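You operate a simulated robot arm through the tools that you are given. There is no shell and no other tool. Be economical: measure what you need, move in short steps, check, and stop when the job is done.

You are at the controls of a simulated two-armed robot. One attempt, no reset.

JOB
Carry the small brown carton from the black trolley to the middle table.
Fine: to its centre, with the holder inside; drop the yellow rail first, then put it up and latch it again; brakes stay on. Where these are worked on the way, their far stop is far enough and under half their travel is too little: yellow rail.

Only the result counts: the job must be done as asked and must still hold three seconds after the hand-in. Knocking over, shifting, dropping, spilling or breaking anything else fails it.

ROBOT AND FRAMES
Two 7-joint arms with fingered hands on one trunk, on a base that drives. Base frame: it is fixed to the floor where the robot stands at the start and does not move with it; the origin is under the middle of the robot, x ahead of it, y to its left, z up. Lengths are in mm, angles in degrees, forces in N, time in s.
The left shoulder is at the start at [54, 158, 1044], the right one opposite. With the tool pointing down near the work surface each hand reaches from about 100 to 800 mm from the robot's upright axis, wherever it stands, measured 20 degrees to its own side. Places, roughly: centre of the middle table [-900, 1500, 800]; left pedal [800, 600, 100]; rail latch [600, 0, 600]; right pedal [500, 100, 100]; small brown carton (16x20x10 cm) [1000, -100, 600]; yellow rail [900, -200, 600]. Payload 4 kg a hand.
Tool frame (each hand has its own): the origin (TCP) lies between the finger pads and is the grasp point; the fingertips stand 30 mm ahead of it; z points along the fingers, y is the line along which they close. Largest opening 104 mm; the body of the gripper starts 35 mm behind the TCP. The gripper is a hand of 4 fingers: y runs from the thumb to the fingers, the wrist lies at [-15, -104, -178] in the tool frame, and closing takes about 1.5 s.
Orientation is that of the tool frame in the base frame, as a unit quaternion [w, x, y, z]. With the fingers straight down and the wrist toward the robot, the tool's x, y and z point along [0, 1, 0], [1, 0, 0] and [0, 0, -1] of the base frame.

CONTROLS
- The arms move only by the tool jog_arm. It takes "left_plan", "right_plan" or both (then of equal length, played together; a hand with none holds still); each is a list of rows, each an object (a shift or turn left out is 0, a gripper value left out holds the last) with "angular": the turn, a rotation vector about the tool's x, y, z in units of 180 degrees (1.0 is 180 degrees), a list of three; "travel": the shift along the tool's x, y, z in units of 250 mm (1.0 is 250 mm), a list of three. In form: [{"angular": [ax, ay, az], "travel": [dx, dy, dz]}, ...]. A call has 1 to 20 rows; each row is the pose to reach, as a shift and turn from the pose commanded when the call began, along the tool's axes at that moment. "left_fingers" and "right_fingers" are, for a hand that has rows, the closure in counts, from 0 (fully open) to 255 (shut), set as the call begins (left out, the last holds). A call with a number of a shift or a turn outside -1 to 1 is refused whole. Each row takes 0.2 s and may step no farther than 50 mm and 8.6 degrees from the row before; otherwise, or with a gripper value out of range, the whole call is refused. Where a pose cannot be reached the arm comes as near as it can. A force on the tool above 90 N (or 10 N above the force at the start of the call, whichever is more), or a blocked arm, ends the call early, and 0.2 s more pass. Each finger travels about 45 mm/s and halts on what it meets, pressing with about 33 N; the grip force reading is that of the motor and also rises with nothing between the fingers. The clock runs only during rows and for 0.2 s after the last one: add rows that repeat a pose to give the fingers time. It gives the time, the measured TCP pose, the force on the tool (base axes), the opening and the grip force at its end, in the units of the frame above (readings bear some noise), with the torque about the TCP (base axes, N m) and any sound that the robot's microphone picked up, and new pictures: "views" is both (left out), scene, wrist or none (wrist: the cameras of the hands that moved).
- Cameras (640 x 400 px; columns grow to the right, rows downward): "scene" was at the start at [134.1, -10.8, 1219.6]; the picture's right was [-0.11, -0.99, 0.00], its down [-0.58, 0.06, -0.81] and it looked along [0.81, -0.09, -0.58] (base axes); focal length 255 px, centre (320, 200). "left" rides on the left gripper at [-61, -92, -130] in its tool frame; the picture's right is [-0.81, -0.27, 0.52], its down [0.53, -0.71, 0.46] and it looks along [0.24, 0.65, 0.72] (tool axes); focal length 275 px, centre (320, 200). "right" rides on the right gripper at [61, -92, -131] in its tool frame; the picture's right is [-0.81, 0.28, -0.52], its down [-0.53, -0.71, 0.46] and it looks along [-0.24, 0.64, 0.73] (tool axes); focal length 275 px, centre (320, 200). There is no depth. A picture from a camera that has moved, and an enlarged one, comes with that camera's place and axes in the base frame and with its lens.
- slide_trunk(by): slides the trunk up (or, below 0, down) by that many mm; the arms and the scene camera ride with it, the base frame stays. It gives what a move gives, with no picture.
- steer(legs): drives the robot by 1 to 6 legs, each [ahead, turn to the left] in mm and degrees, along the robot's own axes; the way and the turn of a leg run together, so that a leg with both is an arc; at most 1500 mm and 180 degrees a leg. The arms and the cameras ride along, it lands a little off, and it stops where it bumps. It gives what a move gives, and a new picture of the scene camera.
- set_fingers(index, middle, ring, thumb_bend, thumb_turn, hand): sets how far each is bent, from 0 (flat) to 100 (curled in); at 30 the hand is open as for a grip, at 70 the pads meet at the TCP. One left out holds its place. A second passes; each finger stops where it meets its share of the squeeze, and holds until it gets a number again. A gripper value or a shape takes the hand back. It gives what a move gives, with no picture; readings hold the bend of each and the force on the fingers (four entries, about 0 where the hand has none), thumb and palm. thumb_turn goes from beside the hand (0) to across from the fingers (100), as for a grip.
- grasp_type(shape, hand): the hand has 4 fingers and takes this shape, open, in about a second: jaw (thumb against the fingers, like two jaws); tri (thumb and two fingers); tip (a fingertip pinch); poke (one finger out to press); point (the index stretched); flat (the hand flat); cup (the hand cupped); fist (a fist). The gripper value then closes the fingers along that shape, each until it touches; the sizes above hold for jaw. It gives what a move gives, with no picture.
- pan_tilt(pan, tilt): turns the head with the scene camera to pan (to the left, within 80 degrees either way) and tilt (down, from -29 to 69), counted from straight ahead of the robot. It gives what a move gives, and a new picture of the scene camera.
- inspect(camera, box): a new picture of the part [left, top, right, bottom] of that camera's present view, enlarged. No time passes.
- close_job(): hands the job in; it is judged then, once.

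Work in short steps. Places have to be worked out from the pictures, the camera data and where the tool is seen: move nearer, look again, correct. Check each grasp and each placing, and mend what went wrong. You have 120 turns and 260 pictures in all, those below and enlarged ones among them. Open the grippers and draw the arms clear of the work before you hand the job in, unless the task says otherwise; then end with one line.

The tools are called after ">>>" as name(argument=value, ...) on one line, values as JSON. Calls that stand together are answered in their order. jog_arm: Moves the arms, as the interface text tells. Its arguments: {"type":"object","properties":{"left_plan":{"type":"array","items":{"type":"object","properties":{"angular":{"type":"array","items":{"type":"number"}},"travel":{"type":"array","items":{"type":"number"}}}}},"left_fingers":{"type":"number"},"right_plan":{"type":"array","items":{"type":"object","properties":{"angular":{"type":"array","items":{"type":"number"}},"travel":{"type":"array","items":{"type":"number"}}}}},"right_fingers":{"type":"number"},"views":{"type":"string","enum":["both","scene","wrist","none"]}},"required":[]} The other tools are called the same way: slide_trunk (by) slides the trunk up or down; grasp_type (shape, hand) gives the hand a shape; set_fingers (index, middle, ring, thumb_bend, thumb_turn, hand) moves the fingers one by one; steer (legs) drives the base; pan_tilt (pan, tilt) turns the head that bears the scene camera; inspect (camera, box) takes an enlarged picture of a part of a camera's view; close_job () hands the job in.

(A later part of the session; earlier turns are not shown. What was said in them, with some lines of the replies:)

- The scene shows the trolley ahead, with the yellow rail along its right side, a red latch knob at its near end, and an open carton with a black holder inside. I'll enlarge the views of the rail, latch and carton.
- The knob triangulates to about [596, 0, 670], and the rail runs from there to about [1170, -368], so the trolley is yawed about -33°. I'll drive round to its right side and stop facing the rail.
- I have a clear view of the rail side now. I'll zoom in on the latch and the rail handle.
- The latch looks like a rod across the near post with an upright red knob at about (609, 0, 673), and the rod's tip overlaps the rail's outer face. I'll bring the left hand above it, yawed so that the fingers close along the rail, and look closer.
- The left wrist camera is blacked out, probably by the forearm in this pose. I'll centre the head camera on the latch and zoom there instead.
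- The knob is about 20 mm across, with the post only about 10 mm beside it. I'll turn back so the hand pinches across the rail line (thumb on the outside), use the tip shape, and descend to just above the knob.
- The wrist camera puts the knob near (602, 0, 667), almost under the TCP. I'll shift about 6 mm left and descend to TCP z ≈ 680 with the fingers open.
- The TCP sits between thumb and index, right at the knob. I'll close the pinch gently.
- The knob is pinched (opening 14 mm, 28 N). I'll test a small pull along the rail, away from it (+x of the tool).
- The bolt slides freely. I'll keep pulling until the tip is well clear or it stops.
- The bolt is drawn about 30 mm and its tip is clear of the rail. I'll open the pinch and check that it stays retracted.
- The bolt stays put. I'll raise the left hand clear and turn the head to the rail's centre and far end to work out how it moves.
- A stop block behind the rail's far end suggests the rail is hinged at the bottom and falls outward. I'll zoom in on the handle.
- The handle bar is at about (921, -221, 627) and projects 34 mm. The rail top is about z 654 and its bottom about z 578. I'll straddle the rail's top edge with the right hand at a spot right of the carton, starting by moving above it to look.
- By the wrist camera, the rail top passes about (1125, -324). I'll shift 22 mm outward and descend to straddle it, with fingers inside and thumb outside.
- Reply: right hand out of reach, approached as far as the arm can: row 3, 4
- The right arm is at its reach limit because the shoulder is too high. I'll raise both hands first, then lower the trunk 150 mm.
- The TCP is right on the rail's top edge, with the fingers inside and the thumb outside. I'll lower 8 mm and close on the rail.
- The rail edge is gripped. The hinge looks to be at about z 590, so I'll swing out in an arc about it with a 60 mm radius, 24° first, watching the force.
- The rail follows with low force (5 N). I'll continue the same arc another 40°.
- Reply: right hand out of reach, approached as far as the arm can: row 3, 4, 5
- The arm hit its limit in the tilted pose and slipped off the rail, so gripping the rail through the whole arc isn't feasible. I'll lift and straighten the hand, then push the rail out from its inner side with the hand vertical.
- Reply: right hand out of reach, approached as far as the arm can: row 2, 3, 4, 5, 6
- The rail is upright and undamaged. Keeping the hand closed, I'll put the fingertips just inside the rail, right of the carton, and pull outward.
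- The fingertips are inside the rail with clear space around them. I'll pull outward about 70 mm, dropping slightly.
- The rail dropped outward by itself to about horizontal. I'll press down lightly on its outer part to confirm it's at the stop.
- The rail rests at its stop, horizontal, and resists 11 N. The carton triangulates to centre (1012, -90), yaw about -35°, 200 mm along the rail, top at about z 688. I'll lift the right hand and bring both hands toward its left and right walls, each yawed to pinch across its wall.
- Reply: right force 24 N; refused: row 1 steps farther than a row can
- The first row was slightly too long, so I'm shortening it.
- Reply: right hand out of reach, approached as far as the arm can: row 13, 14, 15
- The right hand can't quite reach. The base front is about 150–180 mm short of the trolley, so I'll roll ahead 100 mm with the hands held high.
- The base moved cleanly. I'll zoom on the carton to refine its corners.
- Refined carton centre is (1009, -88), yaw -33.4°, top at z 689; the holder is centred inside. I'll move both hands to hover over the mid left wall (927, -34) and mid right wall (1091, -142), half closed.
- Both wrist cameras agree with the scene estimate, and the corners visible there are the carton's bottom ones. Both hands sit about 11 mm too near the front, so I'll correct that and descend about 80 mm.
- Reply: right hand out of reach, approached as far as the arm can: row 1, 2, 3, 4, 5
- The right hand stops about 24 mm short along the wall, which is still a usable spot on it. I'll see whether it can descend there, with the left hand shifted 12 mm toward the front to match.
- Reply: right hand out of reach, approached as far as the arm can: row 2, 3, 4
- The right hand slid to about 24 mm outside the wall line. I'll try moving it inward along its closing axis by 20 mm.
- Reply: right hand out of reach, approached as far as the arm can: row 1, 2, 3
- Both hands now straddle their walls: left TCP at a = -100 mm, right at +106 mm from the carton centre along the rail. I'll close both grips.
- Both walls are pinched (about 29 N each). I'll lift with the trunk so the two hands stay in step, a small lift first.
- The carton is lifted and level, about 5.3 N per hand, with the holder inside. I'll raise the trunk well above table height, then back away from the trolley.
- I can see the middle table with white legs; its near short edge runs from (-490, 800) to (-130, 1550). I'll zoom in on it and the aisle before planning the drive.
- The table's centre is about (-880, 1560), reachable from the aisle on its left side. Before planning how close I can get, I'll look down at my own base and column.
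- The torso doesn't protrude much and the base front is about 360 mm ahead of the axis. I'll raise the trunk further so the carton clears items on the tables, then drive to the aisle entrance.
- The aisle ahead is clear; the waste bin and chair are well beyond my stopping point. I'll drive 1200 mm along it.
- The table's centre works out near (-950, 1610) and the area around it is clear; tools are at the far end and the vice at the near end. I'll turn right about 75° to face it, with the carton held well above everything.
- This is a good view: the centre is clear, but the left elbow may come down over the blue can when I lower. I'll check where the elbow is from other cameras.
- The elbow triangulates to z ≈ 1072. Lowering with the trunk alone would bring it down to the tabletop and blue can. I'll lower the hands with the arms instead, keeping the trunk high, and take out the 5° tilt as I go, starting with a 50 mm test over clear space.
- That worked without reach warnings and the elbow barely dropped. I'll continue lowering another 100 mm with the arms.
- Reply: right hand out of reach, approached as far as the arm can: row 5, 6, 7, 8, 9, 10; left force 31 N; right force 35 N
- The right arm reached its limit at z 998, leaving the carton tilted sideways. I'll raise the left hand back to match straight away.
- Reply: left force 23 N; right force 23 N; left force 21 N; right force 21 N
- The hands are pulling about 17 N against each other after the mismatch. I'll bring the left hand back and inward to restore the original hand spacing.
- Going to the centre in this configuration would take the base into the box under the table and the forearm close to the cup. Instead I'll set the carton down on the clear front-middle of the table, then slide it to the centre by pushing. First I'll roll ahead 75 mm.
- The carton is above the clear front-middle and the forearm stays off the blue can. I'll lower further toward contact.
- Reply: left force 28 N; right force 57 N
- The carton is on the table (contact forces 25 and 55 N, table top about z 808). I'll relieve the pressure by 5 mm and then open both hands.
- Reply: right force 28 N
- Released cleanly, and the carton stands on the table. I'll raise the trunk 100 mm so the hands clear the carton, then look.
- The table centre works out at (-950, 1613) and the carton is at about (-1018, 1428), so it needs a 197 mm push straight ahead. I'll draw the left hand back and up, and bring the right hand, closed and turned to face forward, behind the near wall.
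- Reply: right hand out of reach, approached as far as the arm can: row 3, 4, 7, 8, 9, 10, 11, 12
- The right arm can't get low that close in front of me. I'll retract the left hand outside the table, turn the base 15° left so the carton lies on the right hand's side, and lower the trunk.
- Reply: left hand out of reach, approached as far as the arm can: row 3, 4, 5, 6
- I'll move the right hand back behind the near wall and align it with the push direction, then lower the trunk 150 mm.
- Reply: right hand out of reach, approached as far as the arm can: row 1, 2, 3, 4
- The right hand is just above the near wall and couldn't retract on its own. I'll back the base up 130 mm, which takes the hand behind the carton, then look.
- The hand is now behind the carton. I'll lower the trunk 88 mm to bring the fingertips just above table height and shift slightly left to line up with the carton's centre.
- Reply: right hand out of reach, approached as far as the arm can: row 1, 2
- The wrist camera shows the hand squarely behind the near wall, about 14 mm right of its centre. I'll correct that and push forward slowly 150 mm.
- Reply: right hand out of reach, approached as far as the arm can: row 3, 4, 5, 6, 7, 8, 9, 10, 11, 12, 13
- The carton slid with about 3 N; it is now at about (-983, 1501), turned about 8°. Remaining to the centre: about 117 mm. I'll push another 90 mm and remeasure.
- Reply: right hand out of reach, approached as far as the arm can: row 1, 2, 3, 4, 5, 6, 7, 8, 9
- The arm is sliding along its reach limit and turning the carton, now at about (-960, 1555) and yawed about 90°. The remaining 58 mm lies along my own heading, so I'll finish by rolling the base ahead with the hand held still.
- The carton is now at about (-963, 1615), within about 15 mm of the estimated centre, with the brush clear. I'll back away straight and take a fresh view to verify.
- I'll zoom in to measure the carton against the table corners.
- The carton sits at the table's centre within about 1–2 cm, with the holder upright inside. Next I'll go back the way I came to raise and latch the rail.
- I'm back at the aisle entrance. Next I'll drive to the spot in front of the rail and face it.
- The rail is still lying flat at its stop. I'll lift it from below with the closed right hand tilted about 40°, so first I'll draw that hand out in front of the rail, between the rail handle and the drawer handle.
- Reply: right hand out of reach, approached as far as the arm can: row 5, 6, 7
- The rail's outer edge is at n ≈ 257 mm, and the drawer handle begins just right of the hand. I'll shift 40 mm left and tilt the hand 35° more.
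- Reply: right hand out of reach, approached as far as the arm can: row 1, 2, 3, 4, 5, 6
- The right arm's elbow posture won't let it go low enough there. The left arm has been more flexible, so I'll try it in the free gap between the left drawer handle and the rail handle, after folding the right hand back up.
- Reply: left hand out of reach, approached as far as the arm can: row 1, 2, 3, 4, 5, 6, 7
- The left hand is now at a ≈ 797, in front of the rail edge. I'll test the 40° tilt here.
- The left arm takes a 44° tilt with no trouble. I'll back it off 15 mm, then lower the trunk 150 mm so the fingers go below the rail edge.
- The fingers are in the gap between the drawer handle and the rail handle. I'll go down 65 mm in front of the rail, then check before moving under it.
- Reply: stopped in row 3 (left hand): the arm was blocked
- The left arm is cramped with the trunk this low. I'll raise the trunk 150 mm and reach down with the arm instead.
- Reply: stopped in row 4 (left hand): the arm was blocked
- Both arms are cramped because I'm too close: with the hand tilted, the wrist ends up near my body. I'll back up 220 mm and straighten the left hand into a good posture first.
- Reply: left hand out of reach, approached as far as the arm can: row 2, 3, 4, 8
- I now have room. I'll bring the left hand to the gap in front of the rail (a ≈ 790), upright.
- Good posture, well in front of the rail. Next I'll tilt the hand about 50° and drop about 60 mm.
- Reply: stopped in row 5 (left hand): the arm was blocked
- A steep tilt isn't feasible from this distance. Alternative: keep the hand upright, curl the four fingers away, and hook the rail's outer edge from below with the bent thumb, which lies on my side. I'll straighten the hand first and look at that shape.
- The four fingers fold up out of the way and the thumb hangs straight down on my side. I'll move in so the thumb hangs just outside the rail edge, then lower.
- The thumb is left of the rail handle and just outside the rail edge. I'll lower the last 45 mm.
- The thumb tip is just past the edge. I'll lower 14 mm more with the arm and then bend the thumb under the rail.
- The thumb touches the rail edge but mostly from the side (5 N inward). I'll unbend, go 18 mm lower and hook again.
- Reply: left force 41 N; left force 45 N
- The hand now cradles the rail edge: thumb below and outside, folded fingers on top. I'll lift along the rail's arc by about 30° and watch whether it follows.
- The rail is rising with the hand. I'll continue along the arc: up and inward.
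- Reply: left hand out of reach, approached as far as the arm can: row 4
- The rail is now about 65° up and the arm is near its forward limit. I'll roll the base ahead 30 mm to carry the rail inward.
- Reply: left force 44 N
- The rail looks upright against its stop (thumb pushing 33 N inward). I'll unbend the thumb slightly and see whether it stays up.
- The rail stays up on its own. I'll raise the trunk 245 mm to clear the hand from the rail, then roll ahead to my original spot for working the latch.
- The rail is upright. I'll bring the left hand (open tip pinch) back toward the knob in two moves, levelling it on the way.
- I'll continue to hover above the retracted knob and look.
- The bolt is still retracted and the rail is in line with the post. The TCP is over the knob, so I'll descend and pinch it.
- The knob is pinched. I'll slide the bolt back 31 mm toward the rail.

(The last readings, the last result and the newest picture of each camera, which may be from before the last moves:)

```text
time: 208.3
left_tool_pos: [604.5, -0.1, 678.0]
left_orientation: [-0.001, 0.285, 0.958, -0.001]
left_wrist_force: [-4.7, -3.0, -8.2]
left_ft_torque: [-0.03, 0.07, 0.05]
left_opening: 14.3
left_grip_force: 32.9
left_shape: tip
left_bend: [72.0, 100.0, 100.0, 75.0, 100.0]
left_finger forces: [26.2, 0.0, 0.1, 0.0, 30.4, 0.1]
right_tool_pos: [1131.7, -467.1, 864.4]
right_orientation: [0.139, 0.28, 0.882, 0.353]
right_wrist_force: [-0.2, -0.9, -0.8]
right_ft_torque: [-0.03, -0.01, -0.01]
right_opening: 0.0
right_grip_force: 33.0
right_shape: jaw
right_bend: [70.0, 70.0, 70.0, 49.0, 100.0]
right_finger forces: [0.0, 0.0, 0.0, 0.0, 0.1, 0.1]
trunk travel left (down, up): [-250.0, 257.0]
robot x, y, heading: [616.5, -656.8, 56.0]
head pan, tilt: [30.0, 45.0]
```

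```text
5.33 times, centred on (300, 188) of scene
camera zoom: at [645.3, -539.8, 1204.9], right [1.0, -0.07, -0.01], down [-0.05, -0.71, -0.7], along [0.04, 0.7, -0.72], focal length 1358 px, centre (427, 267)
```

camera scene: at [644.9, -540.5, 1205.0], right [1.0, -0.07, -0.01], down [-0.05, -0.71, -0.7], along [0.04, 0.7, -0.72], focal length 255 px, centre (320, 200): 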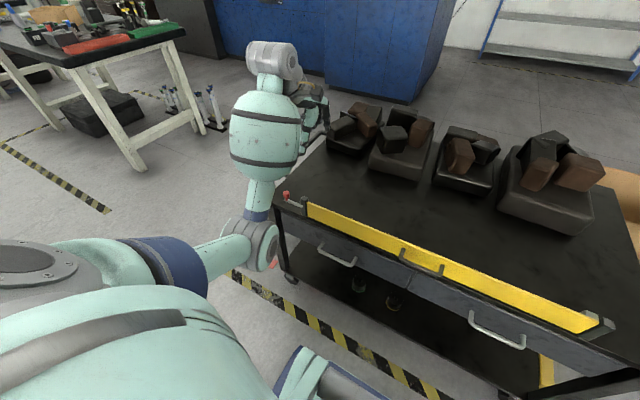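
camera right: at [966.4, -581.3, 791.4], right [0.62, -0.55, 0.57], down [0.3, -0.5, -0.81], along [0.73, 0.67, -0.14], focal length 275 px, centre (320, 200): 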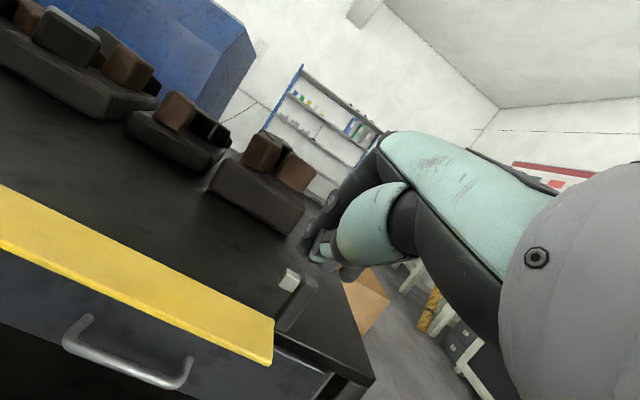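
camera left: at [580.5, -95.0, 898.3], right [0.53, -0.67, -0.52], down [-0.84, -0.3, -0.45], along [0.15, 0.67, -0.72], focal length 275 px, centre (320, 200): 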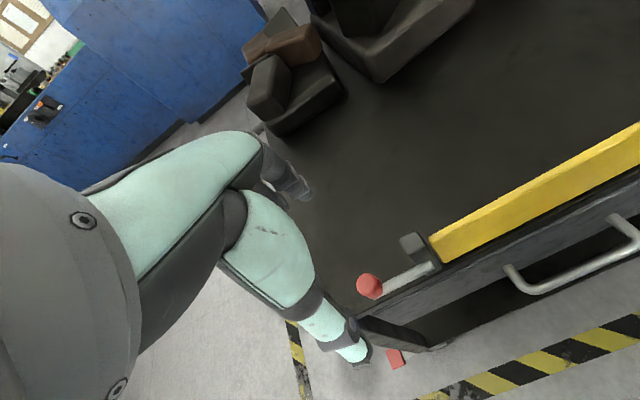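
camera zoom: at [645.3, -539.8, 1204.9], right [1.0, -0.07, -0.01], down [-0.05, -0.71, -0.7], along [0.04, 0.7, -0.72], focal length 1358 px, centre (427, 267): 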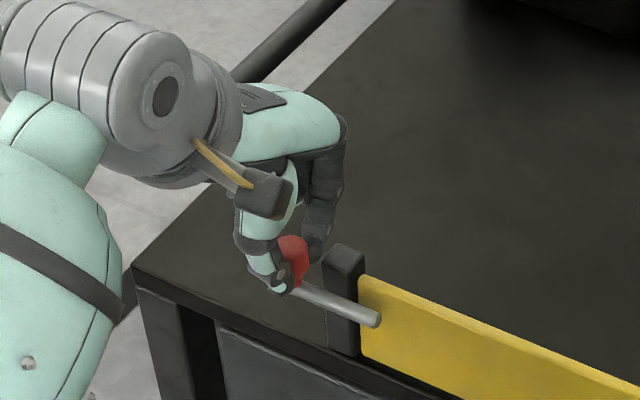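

The bolt's tip overlaps the rail again, as at the start. I'll nudge it 4 mm to be sure it's at its stop, then release.

>>> jog_arm(left_plan=[{"travel": [-0.016, 0, 0]}, {"travel": [-0.016, 0, 0]}], views="none")

>>> jog_arm(left_plan=[{}, {}, {}, {}, {}, {}], left_fingers=0, views="none")

>>> jog_arm(left_plan=[{"travel": [0, 0, -0.15]}, {"travel": [0, 0, -0.3]}, {"travel": [0.05, -0.1, -0.45]}, {"travel": [0.1, -0.2, -0.6]}], views="none")

>>> inspect(camera="scene", box=[240, 150, 360, 225])

>>> inspect(camera="scene", box=[280, 100, 639, 399])

```text
time: 208.9
left_tool_pos: [605.6, -1.3, 678.7]
left_orientation: [-0.001, 0.286, 0.958, 0.0]
left_wrist_force: [-12.4, -2.3, -7.3]
left_ft_torque: [-0.04, 0.22, 0.1]
left_opening: 14.4
left_grip_force: 33.2
left_shape: tip
left_bend: [72.0, 100.0, 100.0, 74.0, 100.0]
left_finger forces: [21.5, 0.0, 0.0, 0.0, 31.1, 0.0]
right_tool_pos: [1131.3, -465.0, 865.4]
right_orientation: [0.14, 0.28, 0.881, 0.355]
right_wrist_force: [-0.6, -0.1, 0.5]
right_ft_torque: [0.02, -0.02, 0.02]
right_opening: 0.0
right_grip_force: 33.2
right_shape: jaw
right_bend: [70.0, 70.0, 70.0, 49.0, 100.0]
right_finger forces: [0.1, 0.0, 0.0, 0.0, 0.0, 0.1]
trunk travel left (down, up): [-250.0, 257.0]
robot x, y, heading: [614.2, -660.7, 56.4]
head pan, tilt: [30.0, 45.0]
```

```text
time: 210.3
left_tool_pos: [606.9, -2.4, 679.5]
left_orientation: [-0.001, 0.286, 0.958, 0.0]
left_wrist_force: [-0.5, 0.0, 0.2]
left_ft_torque: [0.0, -0.02, 0.01]
left_opening: 103.4
left_grip_force: 0.0
left_shape: tip
left_bend: [30.0, 98.0, 99.0, 30.0, 98.0]
left_finger forces: [0.0, 0.0, 0.0, 0.1, 0.1, 0.0]
right_tool_pos: [1131.4, -466.2, 864.7]
right_orientation: [0.14, 0.282, 0.881, 0.354]
right_wrist_force: [0.1, -0.4, 0.9]
right_ft_torque: [0.0, -0.01, 0.01]
right_opening: 0.0
right_grip_force: 33.0
right_shape: jaw
right_bend: [70.0, 70.0, 70.0, 49.0, 100.0]
right_finger forces: [0.0, 0.0, 0.0, 0.0, 0.0, 0.0]
trunk travel left (down, up): [-250.0, 257.0]
robot x, y, heading: [615.3, -659.4, 56.1]
head pan, tilt: [30.0, 45.0]
```

```text
time: 211.3
left_tool_pos: [561.9, -32.6, 831.2]
left_orientation: [-0.001, 0.285, 0.958, -0.001]
left_wrist_force: [-0.4, 0.3, 0.2]
left_ft_torque: [0.02, 0.03, 0.04]
left_opening: 103.5
left_grip_force: 0.1
left_shape: tip
left_bend: [30.0, 98.0, 99.0, 30.0, 98.0]
left_finger forces: [0.0, 0.1, 0.0, 0.1, 0.0, 0.0]
right_tool_pos: [1131.1, -465.6, 865.6]
right_orientation: [0.139, 0.281, 0.881, 0.355]
right_wrist_force: [0.4, -0.7, -0.3]
right_ft_torque: [0.02, -0.01, 0.0]
right_opening: 0.1
right_grip_force: 33.4
right_shape: jaw
right_bend: [70.0, 70.0, 70.0, 49.0, 100.0]
right_finger forces: [0.0, 0.0, 0.1, 0.0, 0.0, 0.2]
trunk travel left (down, up): [-250.0, 257.0]
robot x, y, heading: [615.2, -661.6, 56.4]
head pan, tilt: [30.0, 45.0]
```

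```text
5.33 times, centred on (300, 188) of scene
camera zoom: at [645.5, -541.0, 1205.0], right [1.0, -0.07, -0.01], down [-0.05, -0.71, -0.7], along [0.04, 0.7, -0.71], focal length 1358 px, centre (427, 267)
```

zoom: 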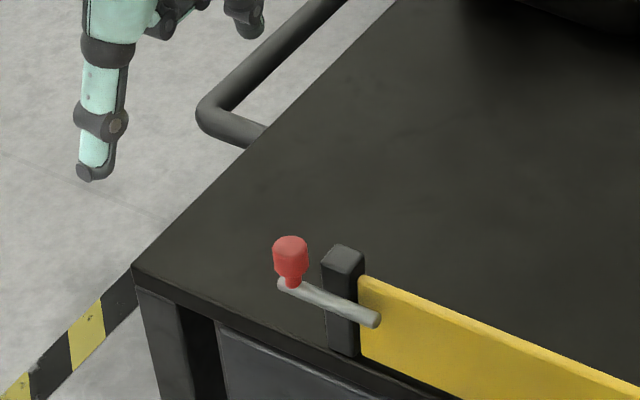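

```text
1.34 times, centred on (460, 250) of scene
camera zoom: at [645.5, -541.0, 1205.0], right [1.0, -0.07, -0.01], down [-0.05, -0.71, -0.7], along [0.04, 0.7, -0.71], focal length 341 px, centre (133, 134)
```

zoom: 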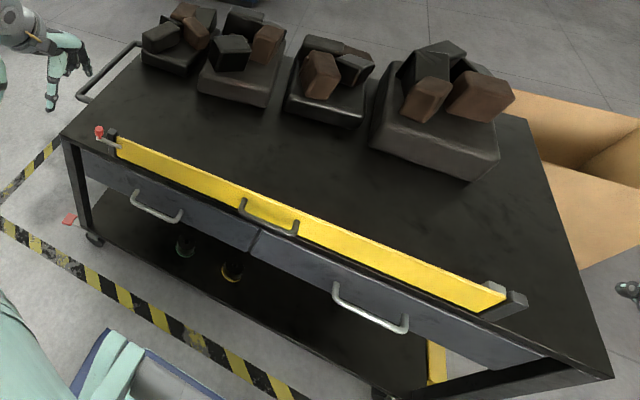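

The rail is up and the bolt is latched exactly as at the start. I'll open the right hand, back away from the trolley and take a last look at the carton on the table.

>>> jog_arm(right_plan=[{}, {}, {}, {}, {}, {}, {}, {}], right_fingers=0, views="none")

>>> steer(legs=[[-350, 0]])

>>> pan_tilt(pan=68, tilt=20)

>>> inspect(camera="scene", box=[260, 60, 480, 200])

```text
time: 213.1
left_tool_pos: [560.5, -32.4, 829.1]
left_orientation: [-0.001, 0.286, 0.958, 0.001]
left_wrist_force: [-1.2, -0.7, 0.5]
left_ft_torque: [-0.01, 0.03, 0.02]
left_opening: 103.6
left_grip_force: 0.0
left_shape: tip
left_bend: [30.0, 98.0, 99.0, 30.0, 98.0]
left_finger forces: [0.1, 0.1, 0.0, 0.0, 0.1, 0.0]
right_tool_pos: [1132.5, -466.5, 864.7]
right_orientation: [0.139, 0.28, 0.881, 0.355]
right_wrist_force: [-0.2, -0.5, 0.7]
right_ft_torque: [0.02, 0.01, 0.01]
right_opening: 103.6
right_grip_force: 0.0
right_shape: jaw
right_bend: [30.0, 30.0, 30.0, 30.0, 98.0]
right_finger forces: [0.0, 0.0, 0.1, 0.0, 0.0, 0.0]
trunk travel left (down, up): [-250.0, 257.0]
robot x, y, heading: [612.2, -658.0, 55.9]
head pan, tilt: [30.0, 45.0]
```

```text
time: 215.5
left_tool_pos: [359.8, -328.0, 829.3]
left_orientation: [-0.001, 0.283, 0.959, 0.0]
left_wrist_force: [0.4, 0.1, -0.3]
left_ft_torque: [0.02, 0.01, 0.0]
left_opening: 103.6
left_grip_force: 0.1
left_shape: tip
left_bend: [30.0, 98.0, 99.0, 30.0, 98.0]
left_finger forces: [0.0, 0.0, 0.1, 0.0, 0.0, 0.0]
right_tool_pos: [934.0, -757.7, 866.4]
right_orientation: [0.138, 0.278, 0.882, 0.355]
right_wrist_force: [-0.4, -0.2, -0.7]
right_ft_torque: [0.0, 0.02, -0.01]
right_opening: 103.8
right_grip_force: 0.0
right_shape: jaw
right_bend: [30.0, 30.0, 30.0, 30.0, 97.0]
right_finger forces: [0.0, 0.0, 0.0, 0.0, 0.1, 0.1]
trunk travel left (down, up): [-250.0, 257.0]
robot x, y, heading: [418.6, -955.3, 56.6]
head pan, tilt: [30.0, 45.0]
camera scene: at [448.4, -836.4, 1205.1], right [1.0, -0.06, -0.01], down [-0.05, -0.71, -0.7], along [0.04, 0.7, -0.71], focal length 255 px, centre (320, 200)
```

scene: 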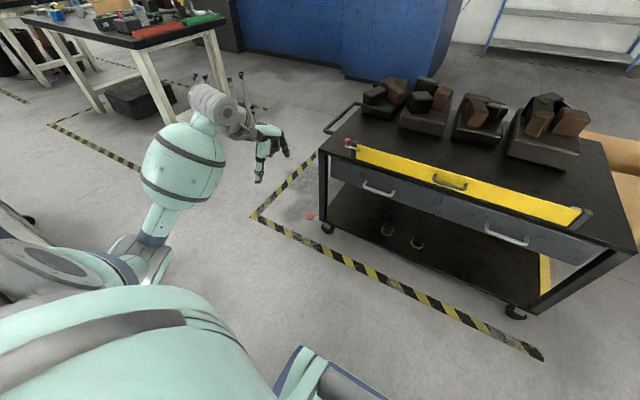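

```text
time: 216.5
left_tool_pos: [355.7, -335.4, 836.1]
left_orientation: [0.0, 0.283, 0.959, 0.006]
left_wrist_force: [0.3, -0.3, 1.5]
left_ft_torque: [0.01, -0.02, -0.02]
left_opening: 104.0
left_grip_force: 0.1
left_shape: tip
left_bend: [30.0, 98.0, 99.0, 30.0, 98.0]
left_finger forces: [0.1, 0.0, 0.0, 0.1, 0.0, 0.0]
right_tool_pos: [941.8, -766.8, 865.9]
right_orientation: [0.152, 0.285, 0.876, 0.357]
right_wrist_force: [-0.7, 0.4, 0.9]
right_ft_torque: [0.02, -0.01, 0.01]
right_opening: 103.9
right_grip_force: 0.0
right_shape: jaw
right_bend: [30.0, 30.0, 30.0, 30.0, 98.0]
right_finger forces: [0.0, 0.0, 0.0, 0.1, 0.1, 0.0]
trunk travel left (down, up): [-250.0, 257.0]
robot x, y, heading: [419.6, -955.3, 57.0]
head pan, tilt: [68.0, 20.0]
camera scene: at [391.7, -839.4, 1244.0], right [0.82, 0.57, -0.01], down [0.19, -0.29, -0.94], along [-0.54, 0.77, -0.35], focal length 255 px, centre (320, 200)
```

scene: 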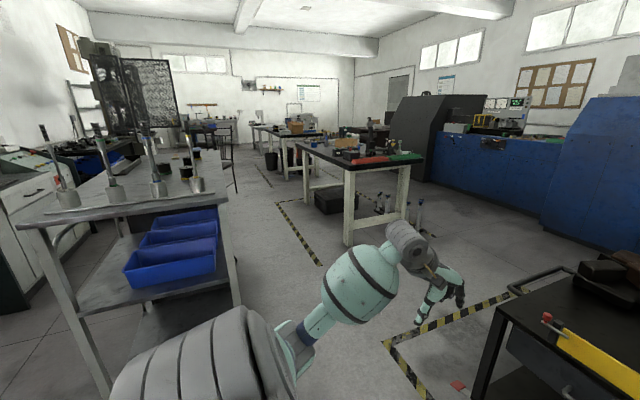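

```text
2.86 times, centred on (370, 130) of scene
camera zoom: at [391.7, -839.4, 1244.0], right [0.82, 0.57, -0.01], down [0.19, -0.29, -0.94], along [-0.54, 0.77, -0.35], focal length 728 px, centre (177, 400)
```

zoom: 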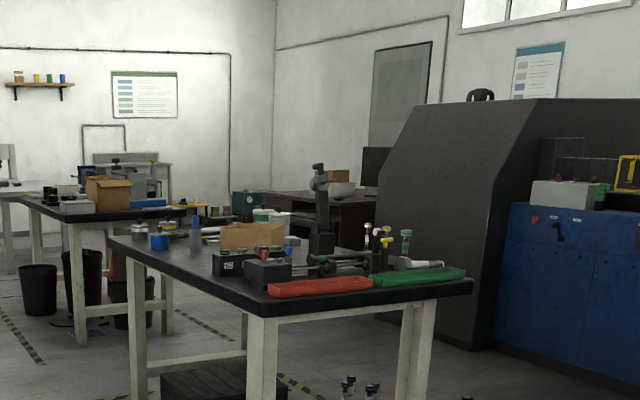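

The carton stands at the centre of the middle table with nothing around it disturbed. The rail is up and latched, both hands are open, and the arms are clear, so I'm handing in.

>>> close_job()

```text
The job is handed in.
```

The carton, with the holder inside, is on the middle table within about 2 cm of its centre by my camera estimate. The yellow rail was dropped first and is up and latched again, and I did not touch the brake pedals.
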